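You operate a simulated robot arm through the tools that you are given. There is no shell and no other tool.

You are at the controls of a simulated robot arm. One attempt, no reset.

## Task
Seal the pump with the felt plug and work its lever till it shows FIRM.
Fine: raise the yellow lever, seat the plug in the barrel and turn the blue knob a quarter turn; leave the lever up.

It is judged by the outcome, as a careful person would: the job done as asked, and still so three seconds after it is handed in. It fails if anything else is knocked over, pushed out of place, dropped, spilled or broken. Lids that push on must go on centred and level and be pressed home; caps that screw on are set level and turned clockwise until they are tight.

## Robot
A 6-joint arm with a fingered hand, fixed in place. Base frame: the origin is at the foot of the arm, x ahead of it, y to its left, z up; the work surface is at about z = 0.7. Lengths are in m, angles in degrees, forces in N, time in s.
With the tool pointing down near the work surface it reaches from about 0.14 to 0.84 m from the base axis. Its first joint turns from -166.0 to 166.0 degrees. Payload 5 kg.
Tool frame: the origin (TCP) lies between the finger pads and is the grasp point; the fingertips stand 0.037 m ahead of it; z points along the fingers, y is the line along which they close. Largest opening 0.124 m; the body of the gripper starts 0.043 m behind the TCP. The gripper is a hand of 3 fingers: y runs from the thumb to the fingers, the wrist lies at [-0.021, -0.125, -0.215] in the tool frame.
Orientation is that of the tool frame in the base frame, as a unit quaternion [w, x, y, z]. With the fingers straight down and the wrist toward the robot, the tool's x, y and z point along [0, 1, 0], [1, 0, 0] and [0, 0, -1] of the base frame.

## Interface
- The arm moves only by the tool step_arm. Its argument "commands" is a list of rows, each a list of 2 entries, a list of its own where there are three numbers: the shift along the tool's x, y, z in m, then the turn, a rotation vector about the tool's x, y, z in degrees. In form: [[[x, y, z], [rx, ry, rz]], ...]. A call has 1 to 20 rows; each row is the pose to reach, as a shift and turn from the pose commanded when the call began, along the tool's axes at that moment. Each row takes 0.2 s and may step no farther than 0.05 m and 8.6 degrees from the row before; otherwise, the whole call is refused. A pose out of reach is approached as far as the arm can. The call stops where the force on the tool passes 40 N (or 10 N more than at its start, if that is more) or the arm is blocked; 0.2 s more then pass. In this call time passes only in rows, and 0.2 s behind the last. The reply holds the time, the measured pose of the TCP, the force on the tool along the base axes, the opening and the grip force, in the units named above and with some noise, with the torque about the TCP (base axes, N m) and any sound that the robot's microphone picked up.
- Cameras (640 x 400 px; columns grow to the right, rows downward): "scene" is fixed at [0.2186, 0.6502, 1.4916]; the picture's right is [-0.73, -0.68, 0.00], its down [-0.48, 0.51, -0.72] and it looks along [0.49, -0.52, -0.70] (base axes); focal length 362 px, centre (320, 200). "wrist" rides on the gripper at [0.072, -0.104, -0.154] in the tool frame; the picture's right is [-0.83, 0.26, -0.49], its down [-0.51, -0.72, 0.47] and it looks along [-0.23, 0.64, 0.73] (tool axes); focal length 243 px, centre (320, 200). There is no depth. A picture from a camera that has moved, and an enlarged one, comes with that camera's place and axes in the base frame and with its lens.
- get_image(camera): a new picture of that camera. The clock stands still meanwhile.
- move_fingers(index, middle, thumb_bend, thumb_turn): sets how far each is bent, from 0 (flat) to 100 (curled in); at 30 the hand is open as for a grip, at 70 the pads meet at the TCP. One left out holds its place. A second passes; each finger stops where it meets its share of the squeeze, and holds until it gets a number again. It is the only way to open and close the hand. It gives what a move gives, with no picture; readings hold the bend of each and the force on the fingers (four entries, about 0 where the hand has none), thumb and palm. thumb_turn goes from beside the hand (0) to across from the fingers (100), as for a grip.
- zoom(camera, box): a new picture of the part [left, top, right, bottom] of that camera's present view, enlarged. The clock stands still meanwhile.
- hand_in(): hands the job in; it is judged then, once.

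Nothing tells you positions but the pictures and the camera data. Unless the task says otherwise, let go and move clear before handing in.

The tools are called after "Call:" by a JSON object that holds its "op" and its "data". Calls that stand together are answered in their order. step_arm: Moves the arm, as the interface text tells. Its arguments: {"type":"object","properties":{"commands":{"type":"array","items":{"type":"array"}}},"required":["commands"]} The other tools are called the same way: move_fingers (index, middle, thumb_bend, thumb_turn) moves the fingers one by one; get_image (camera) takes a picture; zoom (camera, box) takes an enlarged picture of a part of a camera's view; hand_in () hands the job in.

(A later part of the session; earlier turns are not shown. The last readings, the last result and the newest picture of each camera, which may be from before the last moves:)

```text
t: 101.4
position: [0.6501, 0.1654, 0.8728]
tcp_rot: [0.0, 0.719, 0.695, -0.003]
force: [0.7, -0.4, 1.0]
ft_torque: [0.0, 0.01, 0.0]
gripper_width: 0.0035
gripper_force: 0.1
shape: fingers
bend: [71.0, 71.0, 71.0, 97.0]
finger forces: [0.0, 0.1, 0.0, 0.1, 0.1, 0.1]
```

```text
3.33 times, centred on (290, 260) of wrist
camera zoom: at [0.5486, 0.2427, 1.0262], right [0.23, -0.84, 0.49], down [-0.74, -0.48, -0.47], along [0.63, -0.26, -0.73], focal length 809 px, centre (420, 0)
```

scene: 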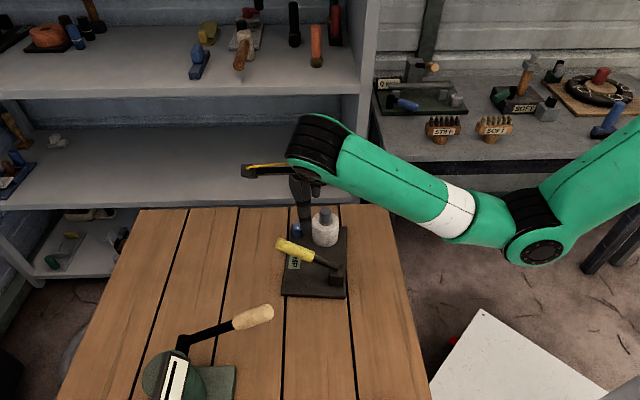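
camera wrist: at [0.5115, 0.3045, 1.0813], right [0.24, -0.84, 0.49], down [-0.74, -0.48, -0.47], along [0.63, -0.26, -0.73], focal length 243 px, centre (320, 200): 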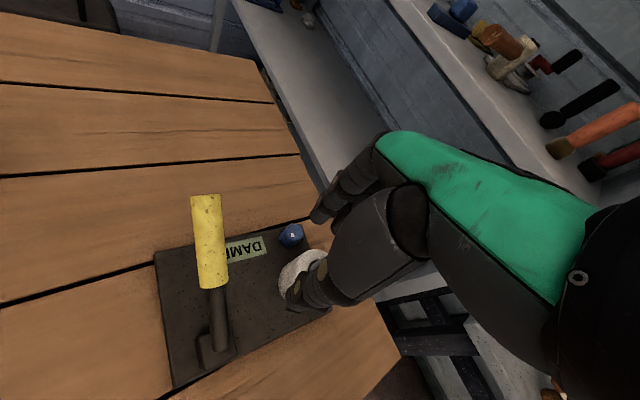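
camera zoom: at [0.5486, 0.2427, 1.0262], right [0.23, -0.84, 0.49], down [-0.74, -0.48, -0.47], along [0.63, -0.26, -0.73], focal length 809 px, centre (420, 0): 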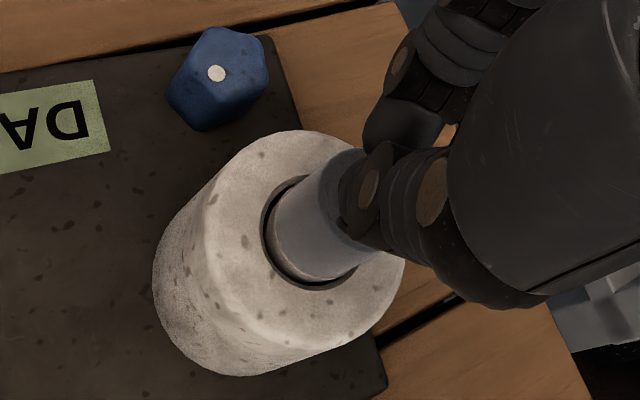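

Call:
{"op": "step_arm", "data": {"commands": [[[0, 0, 0.004], [0, 0, 0]], [[0, 0, 0.008], [0, 0, 0]], [[0, 0, 0.011], [0, 0, 0]], [[0, 0, 0.014], [0, 0, 0]]]}}

Call:
{"op": "zoom", "data": {"camera": "scene", "box": [280, 165, 360, 240]}}

```text
t: 102.4
position: [0.6519, 0.1648, 0.8611]
tcp_rot: [0.0, 0.718, 0.696, -0.002]
force: [-0.7, -0.4, 0.5]
ft_torque: [0.0, 0.01, 0.02]
gripper_width: 0.0034
gripper_force: 0.1
shape: fingers
bend: [71.0, 71.0, 71.0, 97.0]
finger forces: [0.0, 0.0, 0.0, 0.0, 0.1, 0.1]
```

```text
5.33 times, centred on (320, 202) of scene
camera zoom: at [0.2186, 0.6502, 1.4916], right [-0.73, -0.68, 0.0], down [-0.48, 0.51, -0.72], along [0.49, -0.52, -0.7], focal length 1930 px, centre (320, 187)
```

zoom: 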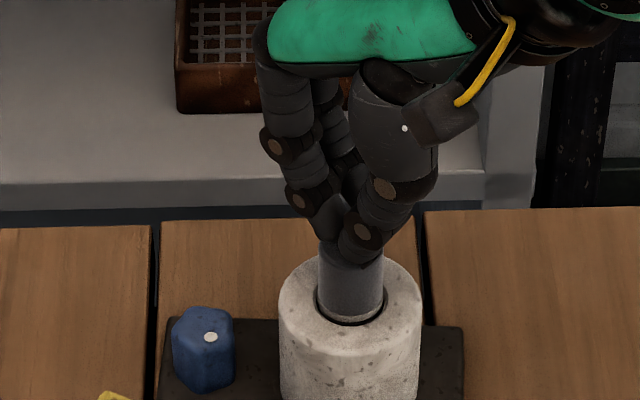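

Call:
{"op": "step_arm", "data": {"commands": [[[0, 0, 0.002], [0, 0, 0]], [[0, 0, 0.004], [0, 0, 0]], [[0, 0, 0.006], [0, 0, 0]]]}}

Call:
{"op": "zoom", "data": {"camera": "scene", "box": [280, 165, 360, 240]}}

```text
t: 103.2
position: [0.6518, 0.1641, 0.8551]
tcp_rot: [0.001, 0.718, 0.696, -0.002]
force: [-0.7, 0.5, 2.8]
ft_torque: [0.06, -0.04, -0.02]
gripper_width: 0.0032
gripper_force: 2.6
shape: fingers
bend: [71.0, 71.0, 71.0, 97.0]
finger forces: [4.5, 0.0, 0.0, 0.0, 0.0, 0.0]
```

```text
5.33 times, centred on (320, 202) of scene
camera zoom: at [0.2186, 0.6502, 1.4916], right [-0.73, -0.68, 0.0], down [-0.48, 0.51, -0.72], along [0.49, -0.52, -0.7], focal length 1930 px, centre (320, 187)
```

zoom: 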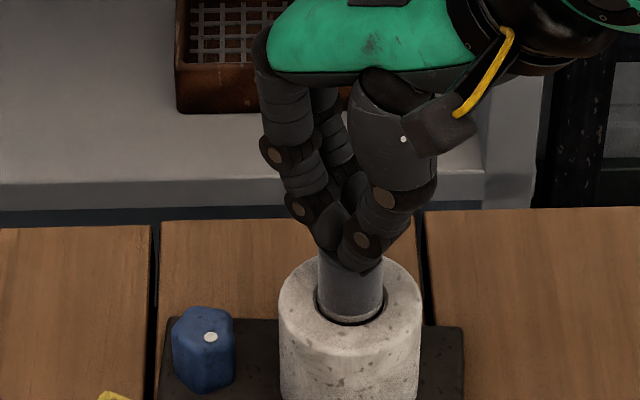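

Call:
{"op": "step_arm", "data": {"commands": [[[0, 0, 0.002], [0, 0, 0]], [[0, 0, 0.004], [0, 0, 0]], [[0, 0, 0.006], [0, 0, 0]]]}}

Call:
{"op": "zoom", "data": {"camera": "scene", "box": [280, 165, 360, 240]}}

Call:
{"op": "zoom", "data": {"camera": "wrist", "box": [170, 190, 370, 340]}}

```text
t: 104.0
position: [0.653, 0.1644, 0.8525]
tcp_rot: [0.002, 0.719, 0.695, 0.002]
force: [1.3, 0.6, 39.7]
ft_torque: [0.48, -0.01, -0.04]
gripper_width: 0.0034
gripper_force: 22.3
shape: fingers
bend: [71.0, 71.0, 70.0, 97.0]
finger forces: [26.2, 0.1, 0.1, 0.0, 17.5, 0.0]
```

```text
5.33 times, centred on (320, 202) of scene
camera zoom: at [0.2186, 0.6502, 1.4916], right [-0.73, -0.68, 0.0], down [-0.48, 0.51, -0.72], along [0.49, -0.52, -0.7], focal length 1930 px, centre (320, 187)
```

zoom: 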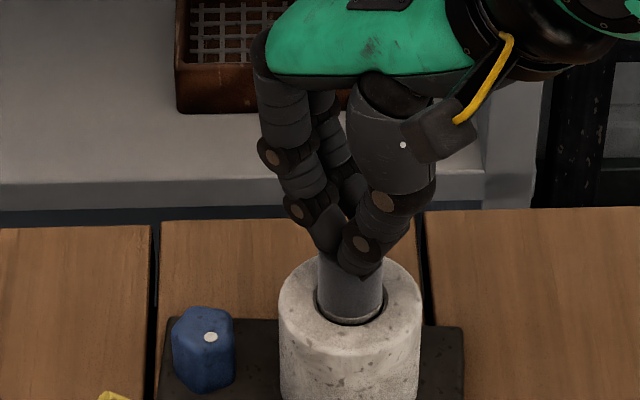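

```text
2.67 times, centred on (270, 265) of wrist
camera zoom: at [0.5497, 0.242, 1.0046], right [0.23, -0.84, 0.49], down [-0.74, -0.48, -0.48], along [0.64, -0.25, -0.73], focal length 647 px, centre (453, 27)
```

zoom: 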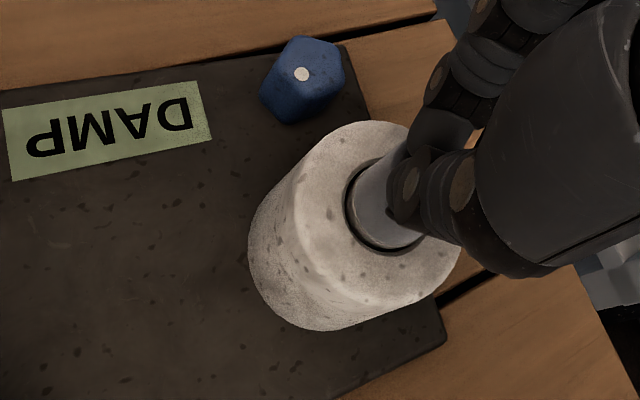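

At about 40 N the plug doesn't budge, so it is fully home, and pressing made no change. The remaining suspects are the knob angle (now ~80°) and working the lever with the knob set right. I'll back off, set the knob to a true quarter turn (about 11° more clockwise), and then give the lever a full stroke.

Call:
{"op": "step_arm", "data": {"commands": [[[0, 0, -0.01], [0, 0, 0]], [[0, 0, -0.04], [0, 0, 0]], [[0, 0, -0.07], [0, 0, 0]]]}}

Call:
{"op": "move_fingers", "data": {"index": 50, "middle": 50, "thumb_bend": 50}}

Call:
{"op": "zoom", "data": {"camera": "scene", "box": [280, 205, 344, 245]}}

Call:
{"op": "zoom", "data": {"camera": "wrist", "box": [210, 200, 370, 320]}}

```text
t: 104.8
position: [0.6503, 0.1652, 0.9177]
tcp_rot: [-0.001, 0.719, 0.695, -0.003]
force: [-0.1, -0.2, 0.2]
ft_torque: [0.02, -0.02, 0.02]
gripper_width: 0.0033
gripper_force: 0.1
shape: fingers
bend: [71.0, 71.0, 70.0, 97.0]
finger forces: [0.1, 0.0, 0.0, 0.1, 0.0, 0.1]
```

```text
t: 105.8
position: [0.6513, 0.1648, 0.9174]
tcp_rot: [0.001, 0.718, 0.696, -0.002]
force: [0.5, -0.3, 0.4]
ft_torque: [0.02, 0.0, 0.0]
gripper_width: 0.0671
gripper_force: 0.0
shape: fingers
bend: [50.0, 50.0, 50.0, 97.0]
finger forces: [0.0, 0.0, 0.1, 0.0, 0.0, 0.1]
```

```text
10.00 times, centred on (312, 225) of scene
camera zoom: at [0.2186, 0.6502, 1.4916], right [-0.73, -0.68, 0.0], down [-0.48, 0.51, -0.72], along [0.49, -0.52, -0.7], focal length 3619 px, centre (400, -50)
```

zoom: 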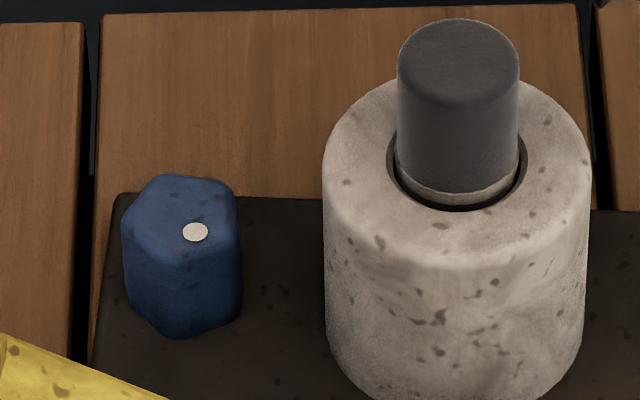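

```text
3.33 times, centred on (290, 260) of wrist
camera zoom: at [0.5493, 0.2426, 1.0715], right [0.24, -0.84, 0.49], down [-0.74, -0.48, -0.47], along [0.63, -0.26, -0.73], focal length 809 px, centre (420, 0)
```

zoom: 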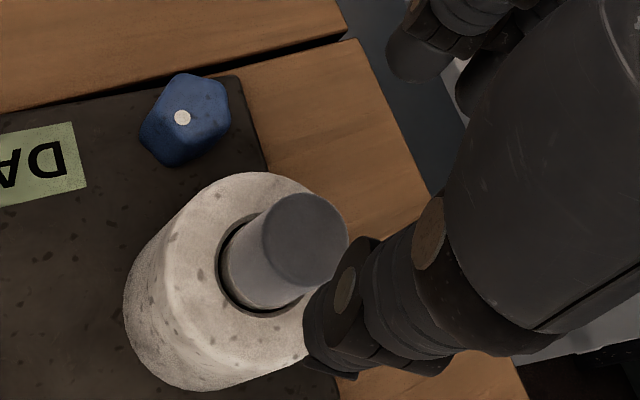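

Call:
{"op": "step_arm", "data": {"commands": [[[0.0243, 0.0298, 0], [0, 0, 5]], [[0.0485, 0.0595, 0], [0, 0, 10]], [[0.0485, 0.0595, 0.04], [0, 0, 10]], [[0.0485, 0.0595, 0.08], [0, 0, 10]], [[0.0485, 0.0595, 0.11], [0, 0, 10]], [[0.0485, 0.0595, 0.128], [0, 0, 10]], [[0.0485, 0.0595, 0.139], [0, 0, 10]]]}}

Call:
{"op": "zoom", "data": {"camera": "scene", "box": [264, 185, 360, 260]}}

Call:
{"op": "zoom", "data": {"camera": "wrist", "box": [220, 200, 360, 340]}}

```text
t: 107.4
position: [0.7144, 0.2091, 0.7763]
tcp_rot: [0.0, 0.777, 0.63, -0.003]
force: [-0.9, 0.7, -0.3]
ft_torque: [-0.01, -0.02, -0.02]
gripper_width: 0.0674
gripper_force: 0.0
shape: fingers
bend: [50.0, 50.0, 50.0, 97.0]
finger forces: [0.1, 0.0, 0.0, 0.0, 0.0, 0.0]
```

```text
5.33 times, centred on (312, 222) of scene
camera zoom: at [0.2186, 0.6502, 1.4916], right [-0.73, -0.68, 0.0], down [-0.48, 0.51, -0.72], along [0.49, -0.52, -0.7], focal length 1930 px, centre (363, 80)
```

zoom: 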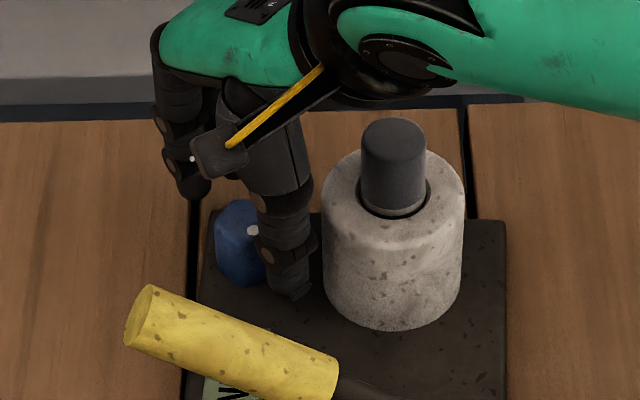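

```text
2.86 times, centred on (290, 270) of wrist
camera zoom: at [0.626, 0.3027, 0.9301], right [0.09, -0.86, 0.5], down [-0.81, -0.35, -0.47], along [0.58, -0.36, -0.73], focal length 693 px, centre (406, 0)
```

zoom: 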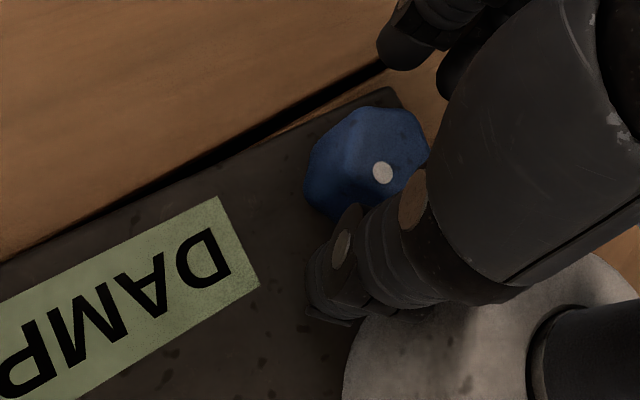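

Call:
{"op": "move_fingers", "data": {"index": 69, "middle": 69, "thumb_bend": 69}}

Call:
{"op": "step_arm", "data": {"commands": [[[0, 0.0005, 0], [0, 0, 4]], [[0, 0.0005, 0], [0, 0, 7]]]}}

Call:
{"op": "get_image", "data": {"camera": "wrist"}}

Call:
{"op": "step_arm", "data": {"commands": [[[0, 0, 0], [0, 0, 2.5]], [[0, 0, 0], [0, 0, 5]]]}}

Call:
{"op": "get_image", "data": {"camera": "wrist"}}

```text
t: 108.4
position: [0.7135, 0.2077, 0.7767]
tcp_rot: [0.0, 0.777, 0.629, -0.002]
force: [2.4, -2.8, -0.5]
ft_torque: [-0.09, -0.06, 0.03]
gripper_width: 0.0328
gripper_force: 9.6
shape: fingers
bend: [62.0, 67.0, 63.0, 97.0]
finger forces: [6.9, 3.2, 0.0, 0.0, 8.3, 0.0]
```

```text
t: 109.0
position: [0.7128, 0.2087, 0.7777]
tcp_rot: [0.0, 0.814, 0.581, -0.004]
force: [3.2, -5.6, 0.1]
ft_torque: [-0.19, -0.09, 0.01]
gripper_width: 0.0331
gripper_force: 9.6
shape: fingers
bend: [62.0, 66.0, 63.0, 97.0]
finger forces: [6.8, 5.2, 0.0, 0.1, 7.8, 0.0]
```

```text
taken
camera wrist: at [0.6378, 0.3132, 0.9301], right [-0.02, -0.87, 0.5], down [-0.85, -0.25, -0.47], along [0.53, -0.43, -0.73], focal length 243 px, centre (320, 200)
```

wrist: 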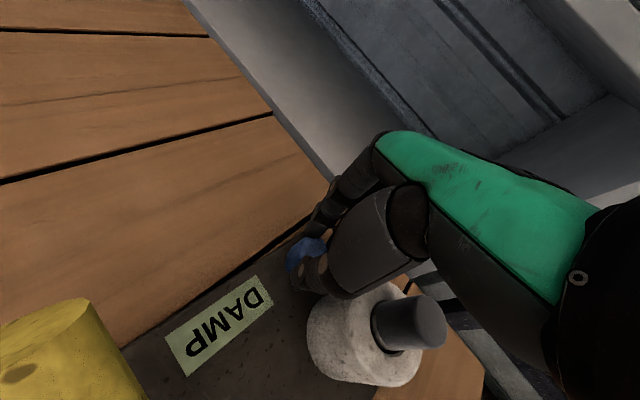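

```text
t: 109.6
position: [0.7115, 0.2104, 0.7767]
tcp_rot: [0.001, 0.838, 0.545, -0.003]
force: [2.8, -6.1, 0.4]
ft_torque: [-0.21, -0.08, 0.0]
gripper_width: 0.0331
gripper_force: 9.9
shape: fingers
bend: [62.0, 66.0, 63.0, 97.0]
finger forces: [7.3, 5.0, 0.1, 0.1, 7.4, 0.0]
```

```text
taken
camera wrist: at [0.6467, 0.3195, 0.93], right [-0.1, -0.86, 0.5], down [-0.87, -0.17, -0.47], along [0.49, -0.48, -0.73], focal length 243 px, centre (320, 200)
```

wrist: 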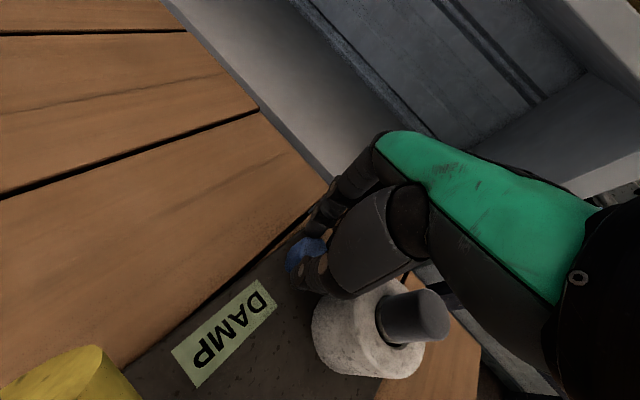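

The knob is at about a quarter turn now, still DAMP. I'll release it, go back to the lever and work it with the knob in this position.

Call:
{"op": "move_fingers", "data": {"index": 46, "middle": 46, "thumb_bend": 46}}

Call:
{"op": "step_arm", "data": {"commands": [[[0, 0, -0.04], [0, 0, 0]], [[0, 0, -0.08], [0, 0, 0]], [[0, 0, -0.12], [0, 0, 0]], [[0, 0, -0.15], [0, 0, 0]], [[0.0038, -0.0369, -0.165], [0, 0, 5.65]], [[0.0077, -0.0739, -0.18], [0, 0, 11.3]], [[0.0116, -0.1108, -0.195], [0, 0, 16.95]], [[0.0154, -0.1477, -0.21], [0, 0, 22.6]]]}}

Call:
{"op": "zoom", "data": {"camera": "scene", "box": [256, 195, 368, 300]}}

```text
t: 110.6
position: [0.7118, 0.2096, 0.7783]
tcp_rot: [0.0, 0.839, 0.545, -0.003]
force: [-0.4, -0.4, 0.7]
ft_torque: [0.01, -0.01, 0.03]
gripper_width: 0.0795
gripper_force: 0.1
shape: fingers
bend: [46.0, 46.0, 46.0, 97.0]
finger forces: [0.0, 0.0, 0.0, 0.1, 0.1, 0.0]
```

```text
t: 112.4
position: [0.583, 0.2848, 0.989]
tcp_rot: [0.001, 0.93, 0.369, -0.002]
force: [0.2, -1.1, 0.9]
ft_torque: [0.01, 0.04, 0.02]
gripper_width: 0.0798
gripper_force: 0.0
shape: fingers
bend: [46.0, 46.0, 46.0, 97.0]
finger forces: [0.0, 0.1, 0.0, 0.0, 0.0, 0.0]
```

```text
3.81 times, centred on (312, 248) of scene
camera zoom: at [0.2186, 0.6502, 1.4916], right [-0.73, -0.68, 0.0], down [-0.48, 0.51, -0.72], along [0.49, -0.52, -0.7], focal length 1379 px, centre (350, 19)
```

zoom: 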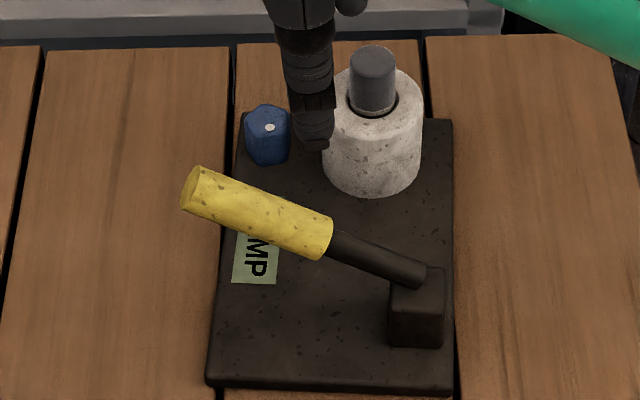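

Call:
{"op": "step_arm", "data": {"commands": [[[0, 0, 0.015], [0, 7.5, 0]], [[0, 0, 0.03], [0, 15, 0]], [[0, 0, 0.045], [0, 22.5, 0]], [[0, 0, 0.06], [0, 30, 0]]]}}

Call:
{"op": "step_arm", "data": {"commands": [[[0, 0, 0.04], [0, 0, 0]], [[0, 0, 0.07], [0, 0, 0]], [[0, 0, 0.095], [0, 0, 0]], [[0, 0, 0.115], [0, 0, 0]]]}}

Call:
{"op": "zoom", "data": {"camera": "scene", "box": [240, 180, 368, 300]}}

Call:
{"op": "zoom", "data": {"camera": "wrist", "box": [260, 180, 420, 380]}}

```text
t: 113.4
position: [0.5846, 0.2845, 0.9289]
tcp_rot: [-0.094, 0.898, 0.357, 0.238]
force: [-0.3, 0.3, 0.2]
ft_torque: [0.0, -0.01, 0.0]
gripper_width: 0.0801
gripper_force: 0.1
shape: fingers
bend: [46.0, 46.0, 46.0, 97.0]
finger forces: [0.1, 0.1, 0.0, 0.0, 0.0, 0.0]
```

```text
t: 114.4
position: [0.6281, 0.3242, 0.8293]
tcp_rot: [-0.094, 0.898, 0.357, 0.238]
force: [-0.4, 0.9, -0.4]
ft_torque: [0.03, 0.0, -0.02]
gripper_width: 0.0798
gripper_force: 0.0
shape: fingers
bend: [46.0, 46.0, 46.0, 97.0]
finger forces: [0.0, 0.0, 0.1, 0.0, 0.1, 0.1]
```

```text
3.33 times, centred on (304, 240) of scene
camera zoom: at [0.2186, 0.6502, 1.4916], right [-0.73, -0.68, 0.0], down [-0.48, 0.51, -0.72], along [0.49, -0.52, -0.7], focal length 1206 px, centre (373, 67)
```

zoom: 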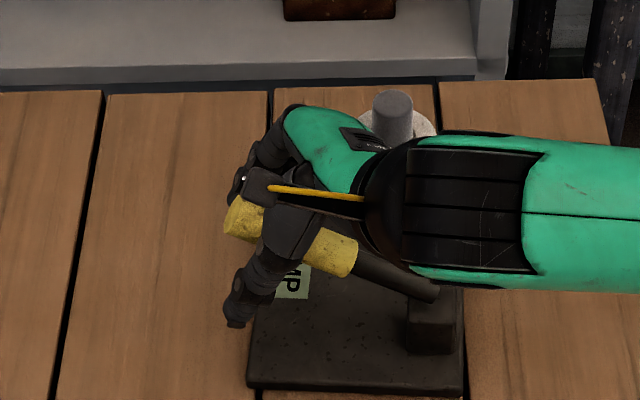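

```text
2.00 times, centred on (340, 280) of wrist
camera zoom: at [0.5454, 0.3906, 0.9978], right [-0.52, -0.85, 0.02], down [-0.65, 0.38, -0.66], along [0.56, -0.35, -0.75], focal length 485 px, centre (280, 40)
```

zoom: 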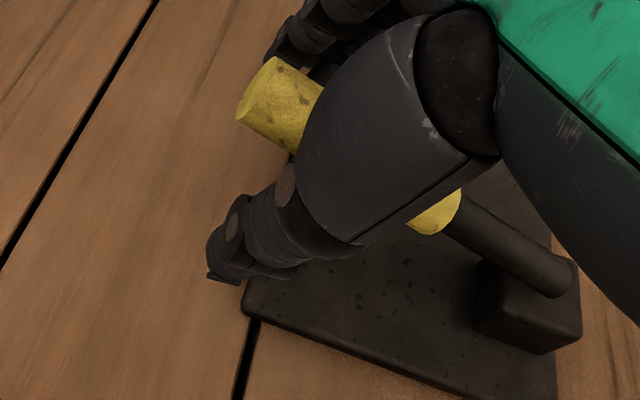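

Call:
{"op": "move_fingers", "data": {"index": 68, "middle": 68, "thumb_bend": 67}}

Call:
{"op": "zoom", "data": {"camera": "scene", "box": [240, 180, 368, 300]}}

```text
t: 115.4
position: [0.6269, 0.3232, 0.8298]
tcp_rot: [-0.095, 0.898, 0.358, 0.237]
force: [-1.1, 3.4, -1.3]
ft_torque: [-0.05, -0.03, 0.0]
gripper_width: 0.0169
gripper_force: 1.7
shape: fingers
bend: [68.0, 68.0, 65.0, 97.0]
finger forces: [0.1, 0.0, 0.1, 0.1, 3.3, 0.0]
```

```text
3.33 times, centred on (304, 240) of scene
camera zoom: at [0.2186, 0.6502, 1.4916], right [-0.73, -0.68, 0.0], down [-0.48, 0.51, -0.72], along [0.49, -0.52, -0.7], focal length 1206 px, centre (373, 67)
```

zoom: 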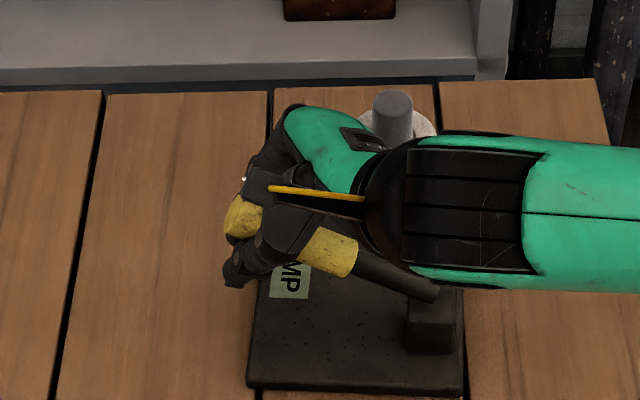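

Call:
{"op": "move_fingers", "data": {"index": 74, "middle": 74, "thumb_bend": 67}}

Call:
{"op": "step_arm", "data": {"commands": [[[0.0003, 0, 0.0183], [0, -8, 0]], [[-0.0025, 0, 0.0363], [0, -16, 0]], [[-0.0075, 0, 0.0537], [0, -24, 0]], [[-0.0115, 0, 0.0622], [0, -28, 0]]]}}

Call:
{"op": "get_image", "data": {"camera": "wrist"}}

Call:
{"op": "zoom", "data": {"camera": "scene", "box": [240, 180, 368, 300]}}

```text
t: 116.4
position: [0.6275, 0.3226, 0.8289]
tcp_rot: [-0.095, 0.898, 0.357, 0.238]
force: [-1.4, 2.5, 0.3]
ft_torque: [-0.04, -0.02, 0.02]
gripper_width: 0.005
gripper_force: 2.1
shape: fingers
bend: [74.0, 74.0, 65.0, 97.0]
finger forces: [1.0, 0.1, 0.1, 0.0, 3.0, 0.0]
```

```text
t: 117.4
position: [0.6415, 0.3374, 0.7689]
tcp_rot: [-0.005, 0.929, 0.37, 0.013]
force: [0.6, -0.3, 0.4]
ft_torque: [0.01, 0.04, -0.01]
gripper_width: 0.0039
gripper_force: 0.3
shape: fingers
bend: [74.0, 74.0, 66.0, 97.0]
finger forces: [0.0, 0.0, 0.1, 0.0, 0.0, 0.8]
```

```text
taken
camera wrist: at [0.6183, 0.4613, 0.9245], right [-0.43, -0.77, 0.47], down [-0.85, 0.18, -0.49], along [0.29, -0.61, -0.74], focal length 243 px, centre (320, 200)
```

wrist: 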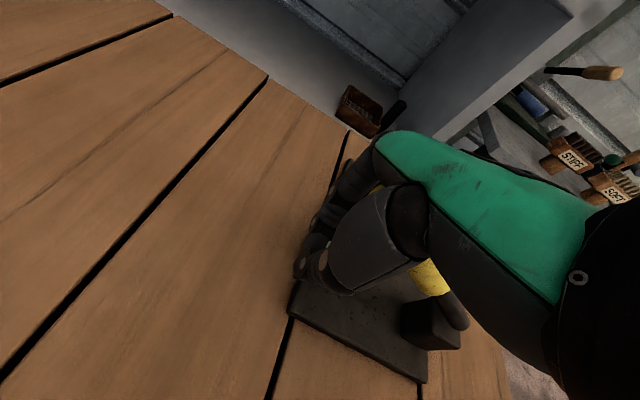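

```text
3.33 times, centred on (304, 240) of scene
camera zoom: at [0.2186, 0.6502, 1.4916], right [-0.73, -0.68, 0.0], down [-0.48, 0.51, -0.72], along [0.49, -0.52, -0.7], focal length 1206 px, centre (373, 67)
```

zoom: 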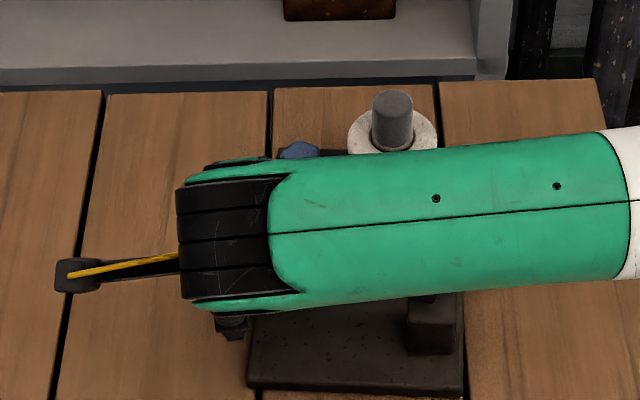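

Call:
{"op": "step_arm", "data": {"commands": [[[-0.0007, 0, -0.0185], [0, 8, 0]], [[-0.004, 0, -0.0369], [0, 16, 0]], [[-0.0099, 0, -0.0544], [0, 24, 0]], [[-0.0137, 0, -0.0629], [0, 28, 0]]]}}

Call:
{"op": "zoom", "data": {"camera": "scene", "box": [240, 180, 368, 300]}}

Call:
{"op": "get_image", "data": {"camera": "wrist"}}

```text
t: 118.4
position: [0.6308, 0.328, 0.8316]
tcp_rot: [-0.095, 0.898, 0.358, 0.238]
force: [-1.1, 0.2, -0.6]
ft_torque: [-0.02, 0.03, 0.01]
gripper_width: 0.0039
gripper_force: 0.8
shape: fingers
bend: [74.0, 74.0, 66.0, 98.0]
finger forces: [1.1, 0.0, 0.1, 0.0, 1.3, 0.1]
```

```text
3.33 times, centred on (304, 240) of scene
camera zoom: at [0.2186, 0.6502, 1.4916], right [-0.73, -0.68, 0.0], down [-0.48, 0.51, -0.72], along [0.49, -0.52, -0.7], focal length 1206 px, centre (373, 67)
```

zoom: 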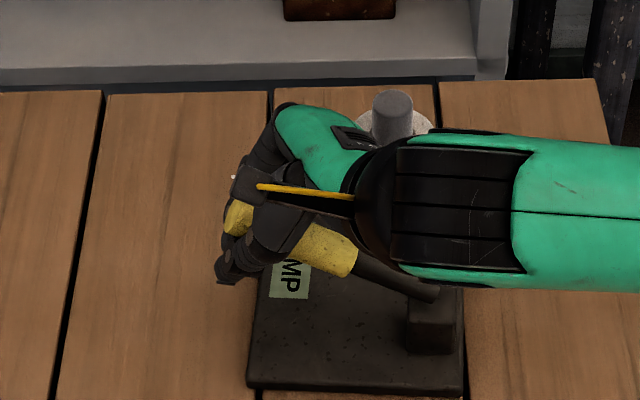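

```text
taken
camera wrist: at [0.5487, 0.395, 1.0002], right [-0.52, -0.85, 0.02], down [-0.65, 0.38, -0.66], along [0.56, -0.35, -0.75], focal length 243 px, centre (320, 200)
```

wrist: 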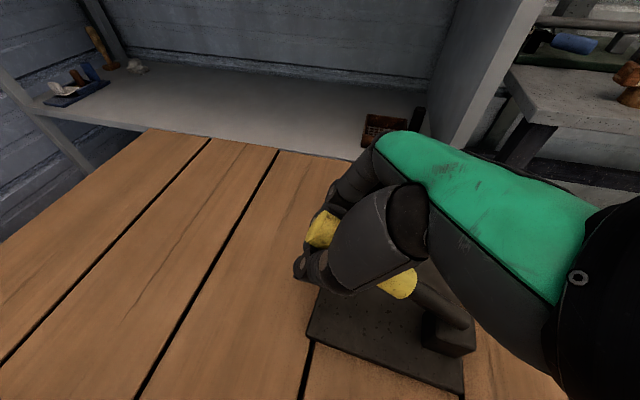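

The lever is hooked and up again. I'll lift gently in 2° steps to find the real stop by vertical force.

Call:
{"op": "step_arm", "data": {"commands": [[[0, 0, -0.0047], [0, 2, 0]]]}}

Call:
{"op": "step_arm", "data": {"commands": [[[0, 0, -0.0047], [0, 2, 0]]]}}

Call:
{"op": "zoom", "data": {"camera": "scene", "box": [240, 180, 368, 300]}}

```text
t: 118.8
position: [0.6292, 0.3264, 0.8373]
tcp_rot: [-0.102, 0.894, 0.356, 0.253]
force: [1.7, 1.8, -0.1]
ft_torque: [-0.06, -0.03, -0.04]
gripper_width: 0.0045
gripper_force: 1.8
shape: fingers
bend: [74.0, 74.0, 66.0, 97.0]
finger forces: [1.3, 0.0, 0.1, 0.0, 2.2, 0.0]
```

```text
t: 119.2
position: [0.627, 0.3231, 0.838]
tcp_rot: [-0.107, 0.889, 0.355, 0.269]
force: [3.2, 4.8, -0.5]
ft_torque: [-0.09, 0.02, -0.02]
gripper_width: 0.0067
gripper_force: 4.8
shape: fingers
bend: [74.0, 74.0, 65.0, 97.0]
finger forces: [4.6, 0.2, 0.0, 0.1, 3.9, 0.0]
```

```text
3.33 times, centred on (304, 240) of scene
camera zoom: at [0.2186, 0.6502, 1.4916], right [-0.73, -0.68, 0.0], down [-0.48, 0.51, -0.72], along [0.49, -0.52, -0.7], focal length 1206 px, centre (373, 67)
```

zoom: 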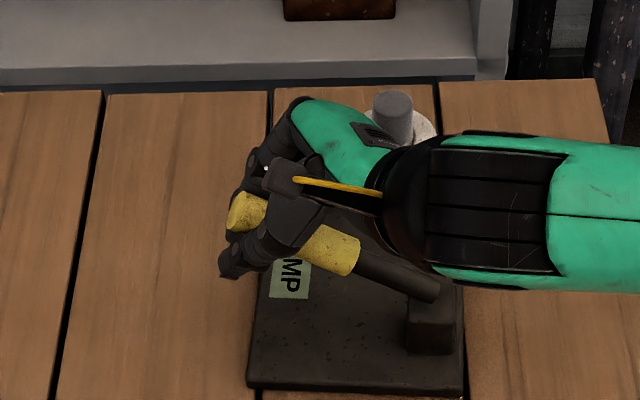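

Lever is at its stop and it still reads DAMP. "Work its lever" may mean repeated strokes, so I'll do another full stroke down, checking the display.

Call:
{"op": "step_arm", "data": {"commands": [[[-0.0019, 0, 0.0185], [0, -8, 0]], [[-0.0062, 0, 0.0365], [0, -16, 0]], [[-0.0131, 0, 0.0538], [0, -24, 0]], [[-0.0223, 0, 0.0699], [0, -32, 0]], [[-0.0278, 0, 0.0774], [0, -36, 0]]]}}

Call:
{"op": "get_image", "data": {"camera": "wrist"}}

Call:
{"op": "zoom", "data": {"camera": "scene", "box": [240, 200, 368, 310]}}

```text
t: 120.4
position: [0.638, 0.3363, 0.7599]
tcp_rot: [0.007, 0.928, 0.371, -0.019]
force: [0.1, -0.6, 0.8]
ft_torque: [-0.01, 0.02, 0.0]
gripper_width: 0.0034
gripper_force: 0.1
shape: fingers
bend: [74.0, 74.0, 66.0, 98.0]
finger forces: [0.0, 0.0, 0.1, 0.1, 0.1, 0.0]
```

```text
taken
camera wrist: at [0.6249, 0.4678, 0.9092], right [-0.41, -0.75, 0.53], down [-0.88, 0.16, -0.45], along [0.25, -0.65, -0.72], focal length 243 px, centre (320, 200)
```

wrist: 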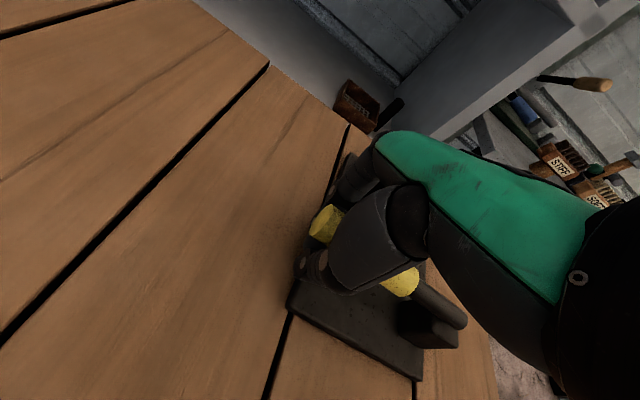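

```text
3.64 times, centred on (304, 255) of scene
camera zoom: at [0.2186, 0.6502, 1.4916], right [-0.73, -0.68, 0.0], down [-0.48, 0.51, -0.72], along [0.49, -0.52, -0.7], focal length 1316 px, centre (378, 0)
```

zoom: 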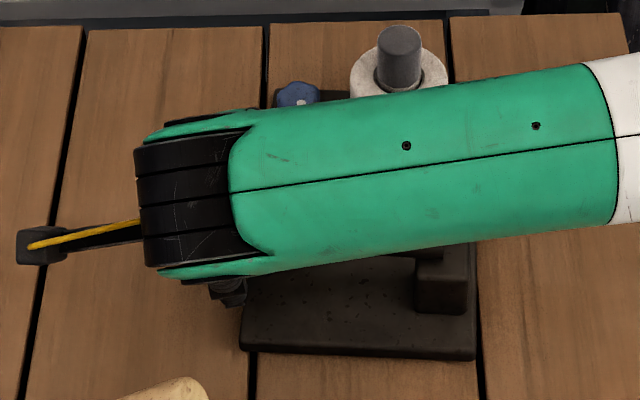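

Call:
{"op": "step_arm", "data": {"commands": [[[-0.0007, 0, -0.0185], [0, 8, 0]], [[-0.004, 0, -0.0369], [0, 16, 0]], [[-0.0099, 0, -0.0544], [0, 24, 0]], [[-0.0181, 0, -0.0711], [0, 32, 0]], [[-0.02, 0, -0.0742], [0, 33.5, 0]]]}}

Call:
{"op": "zoom", "data": {"camera": "scene", "box": [240, 180, 368, 300]}}

```text
t: 121.6
position: [0.6296, 0.3272, 0.8351]
tcp_rot: [-0.099, 0.894, 0.357, 0.251]
force: [0.4, 0.2, 0.3]
ft_torque: [-0.02, 0.02, 0.0]
gripper_width: 0.0041
gripper_force: 0.9
shape: fingers
bend: [74.0, 74.0, 66.0, 98.0]
finger forces: [1.6, 0.0, 0.0, 0.0, 1.2, 0.0]
```

```text
3.33 times, centred on (304, 240) of scene
camera zoom: at [0.2186, 0.6502, 1.4916], right [-0.73, -0.68, 0.0], down [-0.48, 0.51, -0.72], along [0.49, -0.52, -0.7], focal length 1206 px, centre (373, 67)
```

zoom: 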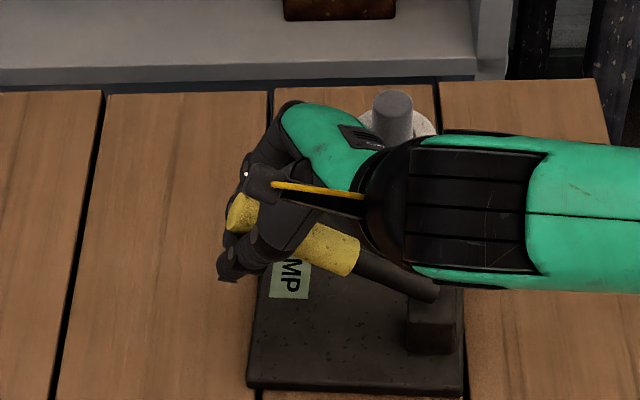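

Display hasn't changed with strokes. The lever reads about 30°, and my rigid grip may be dragging the plate before the real stop. I'll loosen the grip so the fingers only hook under the lever, and lift purely vertically.

Call:
{"op": "move_fingers", "data": {"index": 73, "middle": 73, "thumb_bend": 63}}

Call:
{"op": "step_arm", "data": {"commands": [[[0.0021, 0, -0.0034], [0, 0, 0]], [[0.0042, 0, -0.0068], [0, 0, 0]]]}}

Call:
{"op": "zoom", "data": {"camera": "scene", "box": [240, 200, 368, 310]}}

Call:
{"op": "get_image", "data": {"camera": "wrist"}}

```text
t: 122.6
position: [0.6291, 0.3258, 0.8347]
tcp_rot: [-0.099, 0.895, 0.357, 0.25]
force: [0.0, -0.8, 0.0]
ft_torque: [-0.02, 0.03, 0.01]
gripper_width: 0.0099
gripper_force: 0.2
shape: fingers
bend: [73.0, 73.0, 63.0, 98.0]
finger forces: [0.7, 0.1, 0.0, 0.0, 0.0, 0.0]
```

```text
t: 123.2
position: [0.6282, 0.3261, 0.843]
tcp_rot: [-0.099, 0.895, 0.356, 0.249]
force: [2.4, -2.2, -4.8]
ft_torque: [0.02, 0.1, -0.06]
gripper_width: 0.0118
gripper_force: 2.2
shape: fingers
bend: [73.0, 73.0, 63.0, 98.0]
finger forces: [4.5, 0.0, 0.0, 0.1, 0.0, 0.0]
```

```text
3.64 times, centred on (304, 255) of scene
camera zoom: at [0.2186, 0.6502, 1.4916], right [-0.73, -0.68, 0.0], down [-0.48, 0.51, -0.72], along [0.49, -0.52, -0.7], focal length 1316 px, centre (378, 0)
```

zoom: 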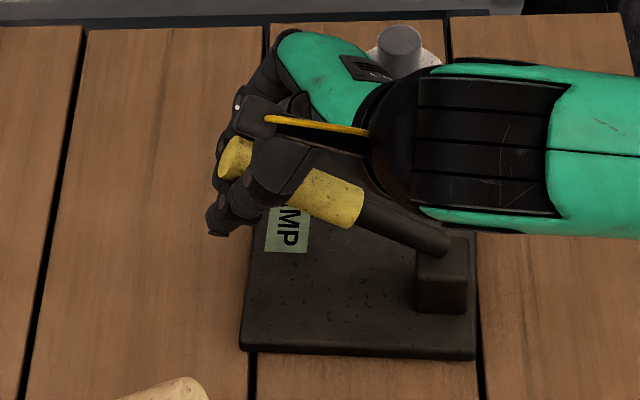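

```text
taken
camera wrist: at [0.5435, 0.3912, 1.0101], right [-0.52, -0.85, -0.01], down [-0.63, 0.39, -0.67], along [0.57, -0.34, -0.75], focal length 243 px, centre (320, 200)
```

wrist: 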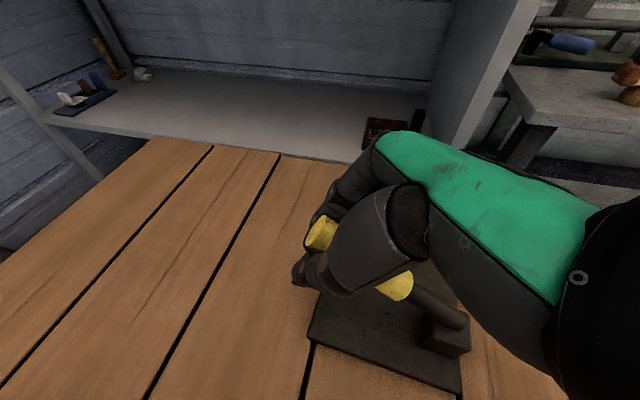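

Call:
{"op": "step_arm", "data": {"commands": [[[0.0016, 0, -0.0026], [0, 0, 0]], [[0.0031, 0, -0.0051], [0, 0, 0]]]}}

Call:
{"op": "zoom", "data": {"camera": "scene", "box": [240, 200, 368, 310]}}

```text
t: 123.8
position: [0.6281, 0.3268, 0.8471]
tcp_rot: [-0.099, 0.895, 0.356, 0.248]
force: [3.8, -2.0, -13.4]
ft_torque: [0.05, 0.16, -0.03]
gripper_width: 0.014
gripper_force: 6.0
shape: fingers
bend: [72.0, 72.0, 63.0, 98.0]
finger forces: [7.1, 4.0, 0.1, 0.1, 0.0, 0.1]
```

```text
3.64 times, centred on (304, 255) of scene
camera zoom: at [0.2186, 0.6502, 1.4916], right [-0.73, -0.68, 0.0], down [-0.48, 0.51, -0.72], along [0.49, -0.52, -0.7], focal length 1316 px, centre (378, 0)
```

zoom: 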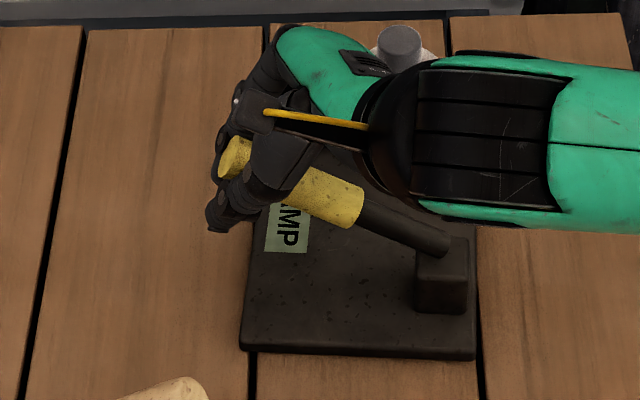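

Vertical force rose to 13 N with the plate steady, so the lever really is at its upper stop. Lever and plug are both right, which leaves the knob: perhaps the quarter turn should be counter-clockwise. I'll let go of the lever and go back to the knob.

Call:
{"op": "step_arm", "data": {"commands": [[[-0.0031, 0, 0.0051], [0, 0, 0]], [[-0.006, 0, 0.01], [0, 0, 0]]]}}

Call:
{"op": "move_fingers", "data": {"index": 46, "middle": 46, "thumb_bend": 46}}

Call:
{"op": "step_arm", "data": {"commands": [[[0, 0, -0.03], [0, 0, 0]], [[0, 0, -0.07], [0, 0, 0]], [[0, 0, -0.11], [0, 0, 0]], [[0, 0, -0.13], [0, -7.5, 0]], [[0, 0, -0.14], [0, -15, 0]], [[0, 0, -0.15], [0, -22.5, 0]], [[0, 0, -0.15], [0, -30, 0]]]}}

Call:
{"op": "zoom", "data": {"camera": "scene", "box": [256, 195, 368, 300]}}

Call:
{"op": "get_image", "data": {"camera": "wrist"}}

```text
t: 124.4
position: [0.6299, 0.3282, 0.8373]
tcp_rot: [-0.1, 0.894, 0.357, 0.25]
force: [2.6, -0.4, 0.0]
ft_torque: [0.01, 0.02, 0.01]
gripper_width: 0.0106
gripper_force: 0.6
shape: fingers
bend: [73.0, 73.0, 63.0, 98.0]
finger forces: [1.4, 0.0, 0.0, 0.0, 0.0, 0.0]
```

```text
t: 125.4
position: [0.6286, 0.327, 0.8361]
tcp_rot: [-0.1, 0.895, 0.356, 0.25]
force: [-0.3, 0.6, 0.4]
ft_torque: [0.01, -0.03, 0.0]
gripper_width: 0.0798
gripper_force: 0.0
shape: fingers
bend: [46.0, 46.0, 46.0, 98.0]
finger forces: [0.1, 0.1, 0.1, 0.0, 0.0, 0.0]
```

```text
t: 127.0
position: [0.5713, 0.2734, 0.9656]
tcp_rot: [-0.004, 0.929, 0.37, 0.009]
force: [-0.1, 0.4, 1.0]
ft_torque: [0.02, 0.0, 0.05]
gripper_width: 0.0797
gripper_force: 0.0
shape: fingers
bend: [46.0, 46.0, 46.0, 98.0]
finger forces: [0.0, 0.1, 0.0, 0.0, 0.0, 0.0]
```

```text
3.81 times, centred on (312, 248) of scene
camera zoom: at [0.2186, 0.6502, 1.4916], right [-0.73, -0.68, 0.0], down [-0.48, 0.51, -0.72], along [0.49, -0.52, -0.7], focal length 1379 px, centre (350, 19)
```

zoom: 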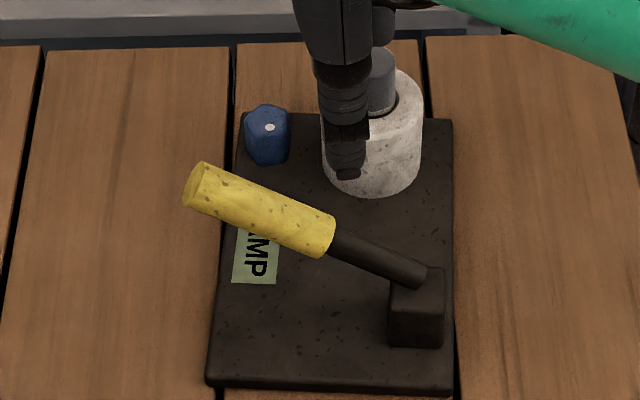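

```text
taken
camera wrist: at [0.5502, 0.3971, 1.1188], right [-0.43, -0.77, 0.48], down [-0.86, 0.18, -0.48], along [0.28, -0.61, -0.74], focal length 243 px, centre (320, 200)
```

wrist: 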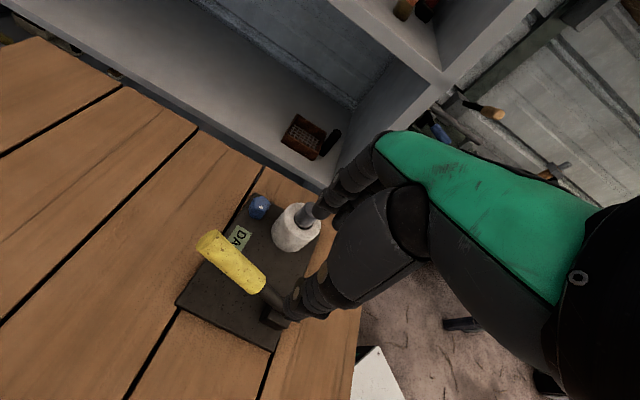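

Call:
{"op": "step_arm", "data": {"commands": [[[0.0148, 0.0356, 0.0], [0, -0.3, -0.9]], [[0.0296, 0.0712, 0.0], [0, -0.6, -1.8]], [[0.0443, 0.1068, 0.01], [0, -0.9, -2.7]], [[0.0591, 0.1424, 0.02], [0, -1.2, -3.6]]]}}

Call:
{"op": "move_fingers", "data": {"index": 50, "middle": 50, "thumb_bend": 50}}

Call:
{"op": "zoom", "data": {"camera": "wrist", "box": [220, 200, 380, 360]}}

```text
t: 128.0
position: [0.7127, 0.2098, 0.9445]
tcp_rot: [0.001, 0.917, 0.399, 0.0]
force: [-0.4, -0.1, 0.2]
ft_torque: [-0.01, -0.01, 0.01]
gripper_width: 0.0799
gripper_force: 0.2
shape: fingers
bend: [46.0, 46.0, 46.0, 98.0]
finger forces: [0.0, 0.1, 0.1, 0.0, 0.1, 0.0]
```

```text
t: 129.0
position: [0.7133, 0.2101, 0.9439]
tcp_rot: [0.0, 0.917, 0.4, 0.001]
force: [-0.2, 1.0, 0.6]
ft_torque: [0.0, -0.02, 0.02]
gripper_width: 0.0682
gripper_force: 0.2
shape: fingers
bend: [50.0, 50.0, 50.0, 98.0]
finger forces: [0.0, 0.0, 0.1, 0.0, 0.0, 0.0]
```

```text
2.50 times, centred on (300, 280) of wrist
camera zoom: at [0.685, 0.3345, 1.0977], right [-0.37, -0.79, 0.49], down [-0.87, 0.12, -0.47], along [0.31, -0.61, -0.73], focal length 606 px, centre (370, 0)
```

zoom: 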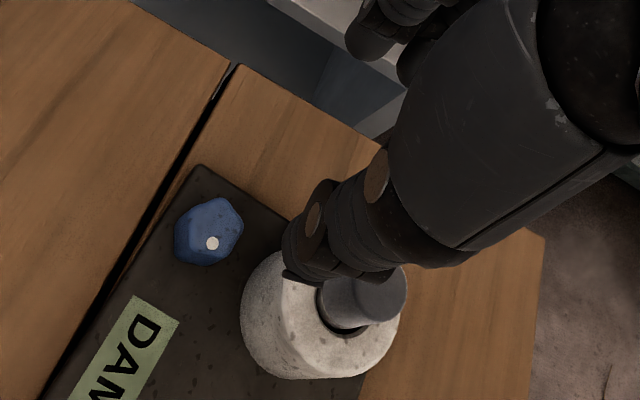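

Call:
{"op": "step_arm", "data": {"commands": [[[0, 0, 0.04], [0, 0, 0]], [[0, 0, 0.08], [0, 0, 0]], [[0, 0, 0.12], [0, 0, 0]], [[0, 0, 0.15], [0, 0, 0]], [[0, 0, 0.166], [0, 0, 0]]]}}

Call:
{"op": "move_fingers", "data": {"index": 69, "middle": 69, "thumb_bend": 69}}

Call:
{"op": "zoom", "data": {"camera": "wrist", "box": [200, 200, 360, 360]}}

```text
t: 130.2
position: [0.713, 0.2114, 0.7807]
tcp_rot: [0.0, 0.917, 0.398, 0.0]
force: [-0.4, 0.0, -0.2]
ft_torque: [-0.02, 0.0, 0.01]
gripper_width: 0.0682
gripper_force: 0.0
shape: fingers
bend: [50.0, 50.0, 50.0, 98.0]
finger forces: [0.0, 0.0, 0.0, 0.0, 0.0, 0.1]
```

```text
t: 131.2
position: [0.711, 0.2104, 0.7792]
tcp_rot: [0.0, 0.917, 0.398, -0.001]
force: [1.9, -3.9, 0.2]
ft_torque: [-0.13, -0.07, 0.03]
gripper_width: 0.032
gripper_force: 9.9
shape: fingers
bend: [62.0, 66.0, 63.0, 97.0]
finger forces: [7.6, 4.2, 0.0, 0.0, 7.8, 0.0]
```

```text
2.50 times, centred on (280, 280) of wrist
camera zoom: at [0.6847, 0.3351, 0.9331], right [-0.37, -0.79, 0.49], down [-0.87, 0.12, -0.47], along [0.31, -0.61, -0.73], focal length 606 px, centre (420, 0)
```

zoom: 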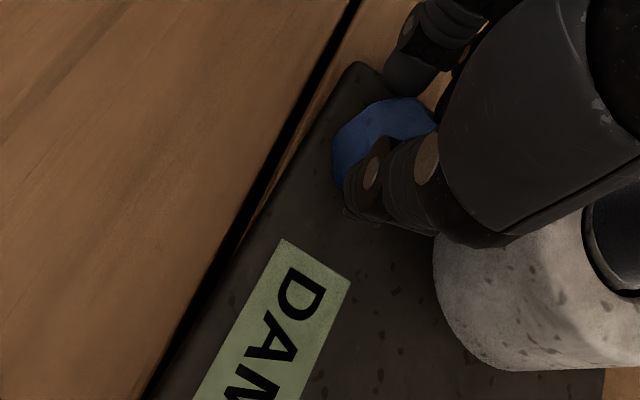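

Gripped. Turning counter-clockwise 46° in steps.

Call:
{"op": "step_arm", "data": {"commands": [[[0, 0.0005, 0], [0, 0, -6]], [[0, 0.0005, 0], [0, 0, -12]], [[0, 0.0005, 0], [0, 0, -18]], [[0, 0.0005, 0], [0, 0, -24]]]}}

Call:
{"op": "get_image", "data": {"camera": "wrist"}}

Call:
{"op": "step_arm", "data": {"commands": [[[0, 0.0005, 0], [0, 0, -6]], [[0, 0.0005, 0], [0, 0, -12]], [[0, 0.0005, 0], [0, 0, -18]], [[0, 0.0005, 0], [0, 0, -24]]]}}

Call:
{"op": "get_image", "data": {"camera": "wrist"}}

Call:
{"op": "zoom", "data": {"camera": "scene", "box": [264, 185, 360, 260]}}

```text
t: 132.2
position: [0.7119, 0.2109, 0.7808]
tcp_rot: [0.0, 0.813, 0.582, 0.0]
force: [4.4, -5.8, -0.5]
ft_torque: [-0.18, -0.09, -0.07]
gripper_width: 0.032
gripper_force: 10.2
shape: fingers
bend: [62.0, 66.0, 63.0, 97.0]
finger forces: [7.6, 5.6, 0.1, 0.1, 7.3, 0.0]
```

```text
taken
camera wrist: at [0.6368, 0.3133, 0.9333], right [-0.02, -0.87, 0.49], down [-0.85, -0.25, -0.47], along [0.53, -0.43, -0.73], focal length 243 px, centre (320, 200)
```

wrist: 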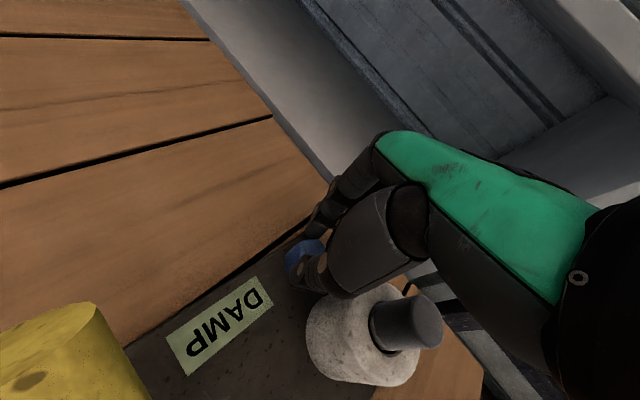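

```text
t: 133.2
position: [0.713, 0.2101, 0.7795]
tcp_rot: [0.001, 0.674, 0.738, -0.001]
force: [2.5, -3.6, -0.8]
ft_torque: [-0.12, -0.03, 0.0]
gripper_width: 0.032
gripper_force: 10.0
shape: fingers
bend: [62.0, 66.0, 63.0, 97.0]
finger forces: [6.4, 4.8, 0.1, 0.0, 8.2, 0.0]
```

```text
taken
camera wrist: at [0.6025, 0.274, 0.9337], right [0.34, -0.8, 0.49], down [-0.67, -0.57, -0.47], along [0.66, -0.17, -0.73], focal length 243 px, centre (320, 200)
```

wrist: 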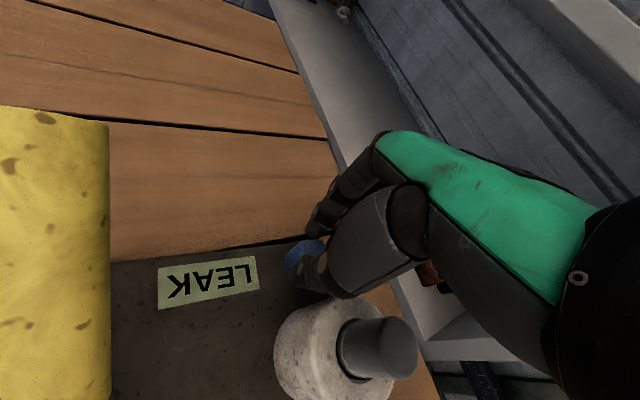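

```text
5.33 times, centred on (312, 222) of scene
camera zoom: at [0.2186, 0.6502, 1.4916], right [-0.73, -0.68, 0.0], down [-0.48, 0.51, -0.72], along [0.49, -0.52, -0.7], focal length 1930 px, centre (363, 80)
```

zoom: 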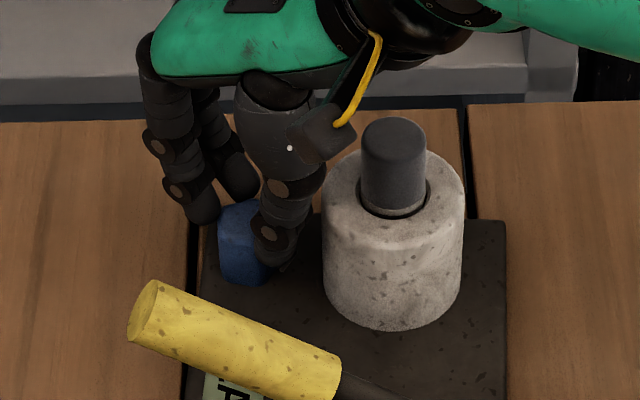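

The display follows the knob live: LEAK at about 43° clockwise, DAMP beyond about 50°. Now I'll try the other side. I'll open slightly, lift, turn the hand back, and regrip for more counter-clockwise turn.

Call:
{"op": "move_fingers", "data": {"index": 54, "middle": 54, "thumb_bend": 56}}

Call:
{"op": "step_arm", "data": {"commands": [[[0, 0, -0.025], [0, 0, 0]], [[0, 0, -0.05], [0, 0, 0]], [[0, 0, -0.05], [0, 0, 8]], [[0, 0, -0.05], [0, 0, 16]], [[0, 0, -0.05], [0, 0, 24]], [[0, 0, -0.05], [0, 0, 32]], [[0, 0, -0.05], [0, 0, 40]], [[0, 0, -0.05], [0, 0, 48]], [[0, 0, -0.025], [0, 0, 48]], [[0, 0, -0.008], [0, 0, 48]], [[0, 0, 0], [0, 0, 48]]]}}

Call:
{"op": "zoom", "data": {"camera": "wrist", "box": [200, 200, 360, 360]}}

```text
t: 134.2
position: [0.714, 0.2103, 0.7819]
tcp_rot: [0.0, 0.675, 0.738, 0.0]
force: [0.6, 0.6, -0.2]
ft_torque: [0.0, -0.02, 0.02]
gripper_width: 0.0517
gripper_force: 0.0
shape: fingers
bend: [54.0, 54.0, 56.0, 97.0]
finger forces: [0.1, 0.1, 0.0, 0.1, 0.0, 0.0]
```

```text
t: 136.6
position: [0.7141, 0.21, 0.7789]
tcp_rot: [0.001, 0.917, 0.399, 0.0]
force: [0.0, 0.6, -0.2]
ft_torque: [0.01, 0.0, -0.01]
gripper_width: 0.0516
gripper_force: 0.0
shape: fingers
bend: [54.0, 54.0, 56.0, 97.0]
finger forces: [0.1, 0.0, 0.0, 0.0, 0.0, 0.0]
```

```text
2.50 times, centred on (280, 280) of wrist
camera zoom: at [0.686, 0.3354, 0.933], right [-0.38, -0.79, 0.49], down [-0.87, 0.12, -0.47], along [0.31, -0.61, -0.73], focal length 606 px, centre (420, 0)
```

zoom: 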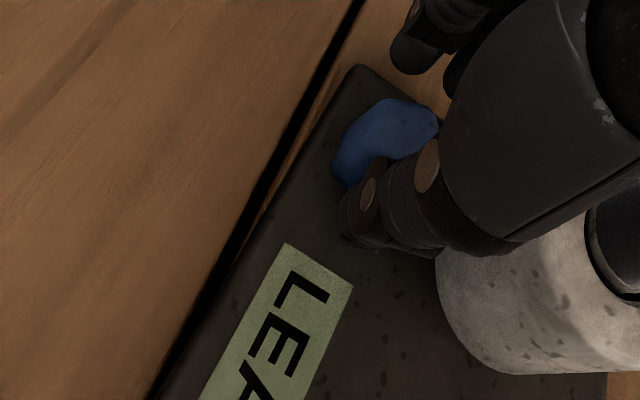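

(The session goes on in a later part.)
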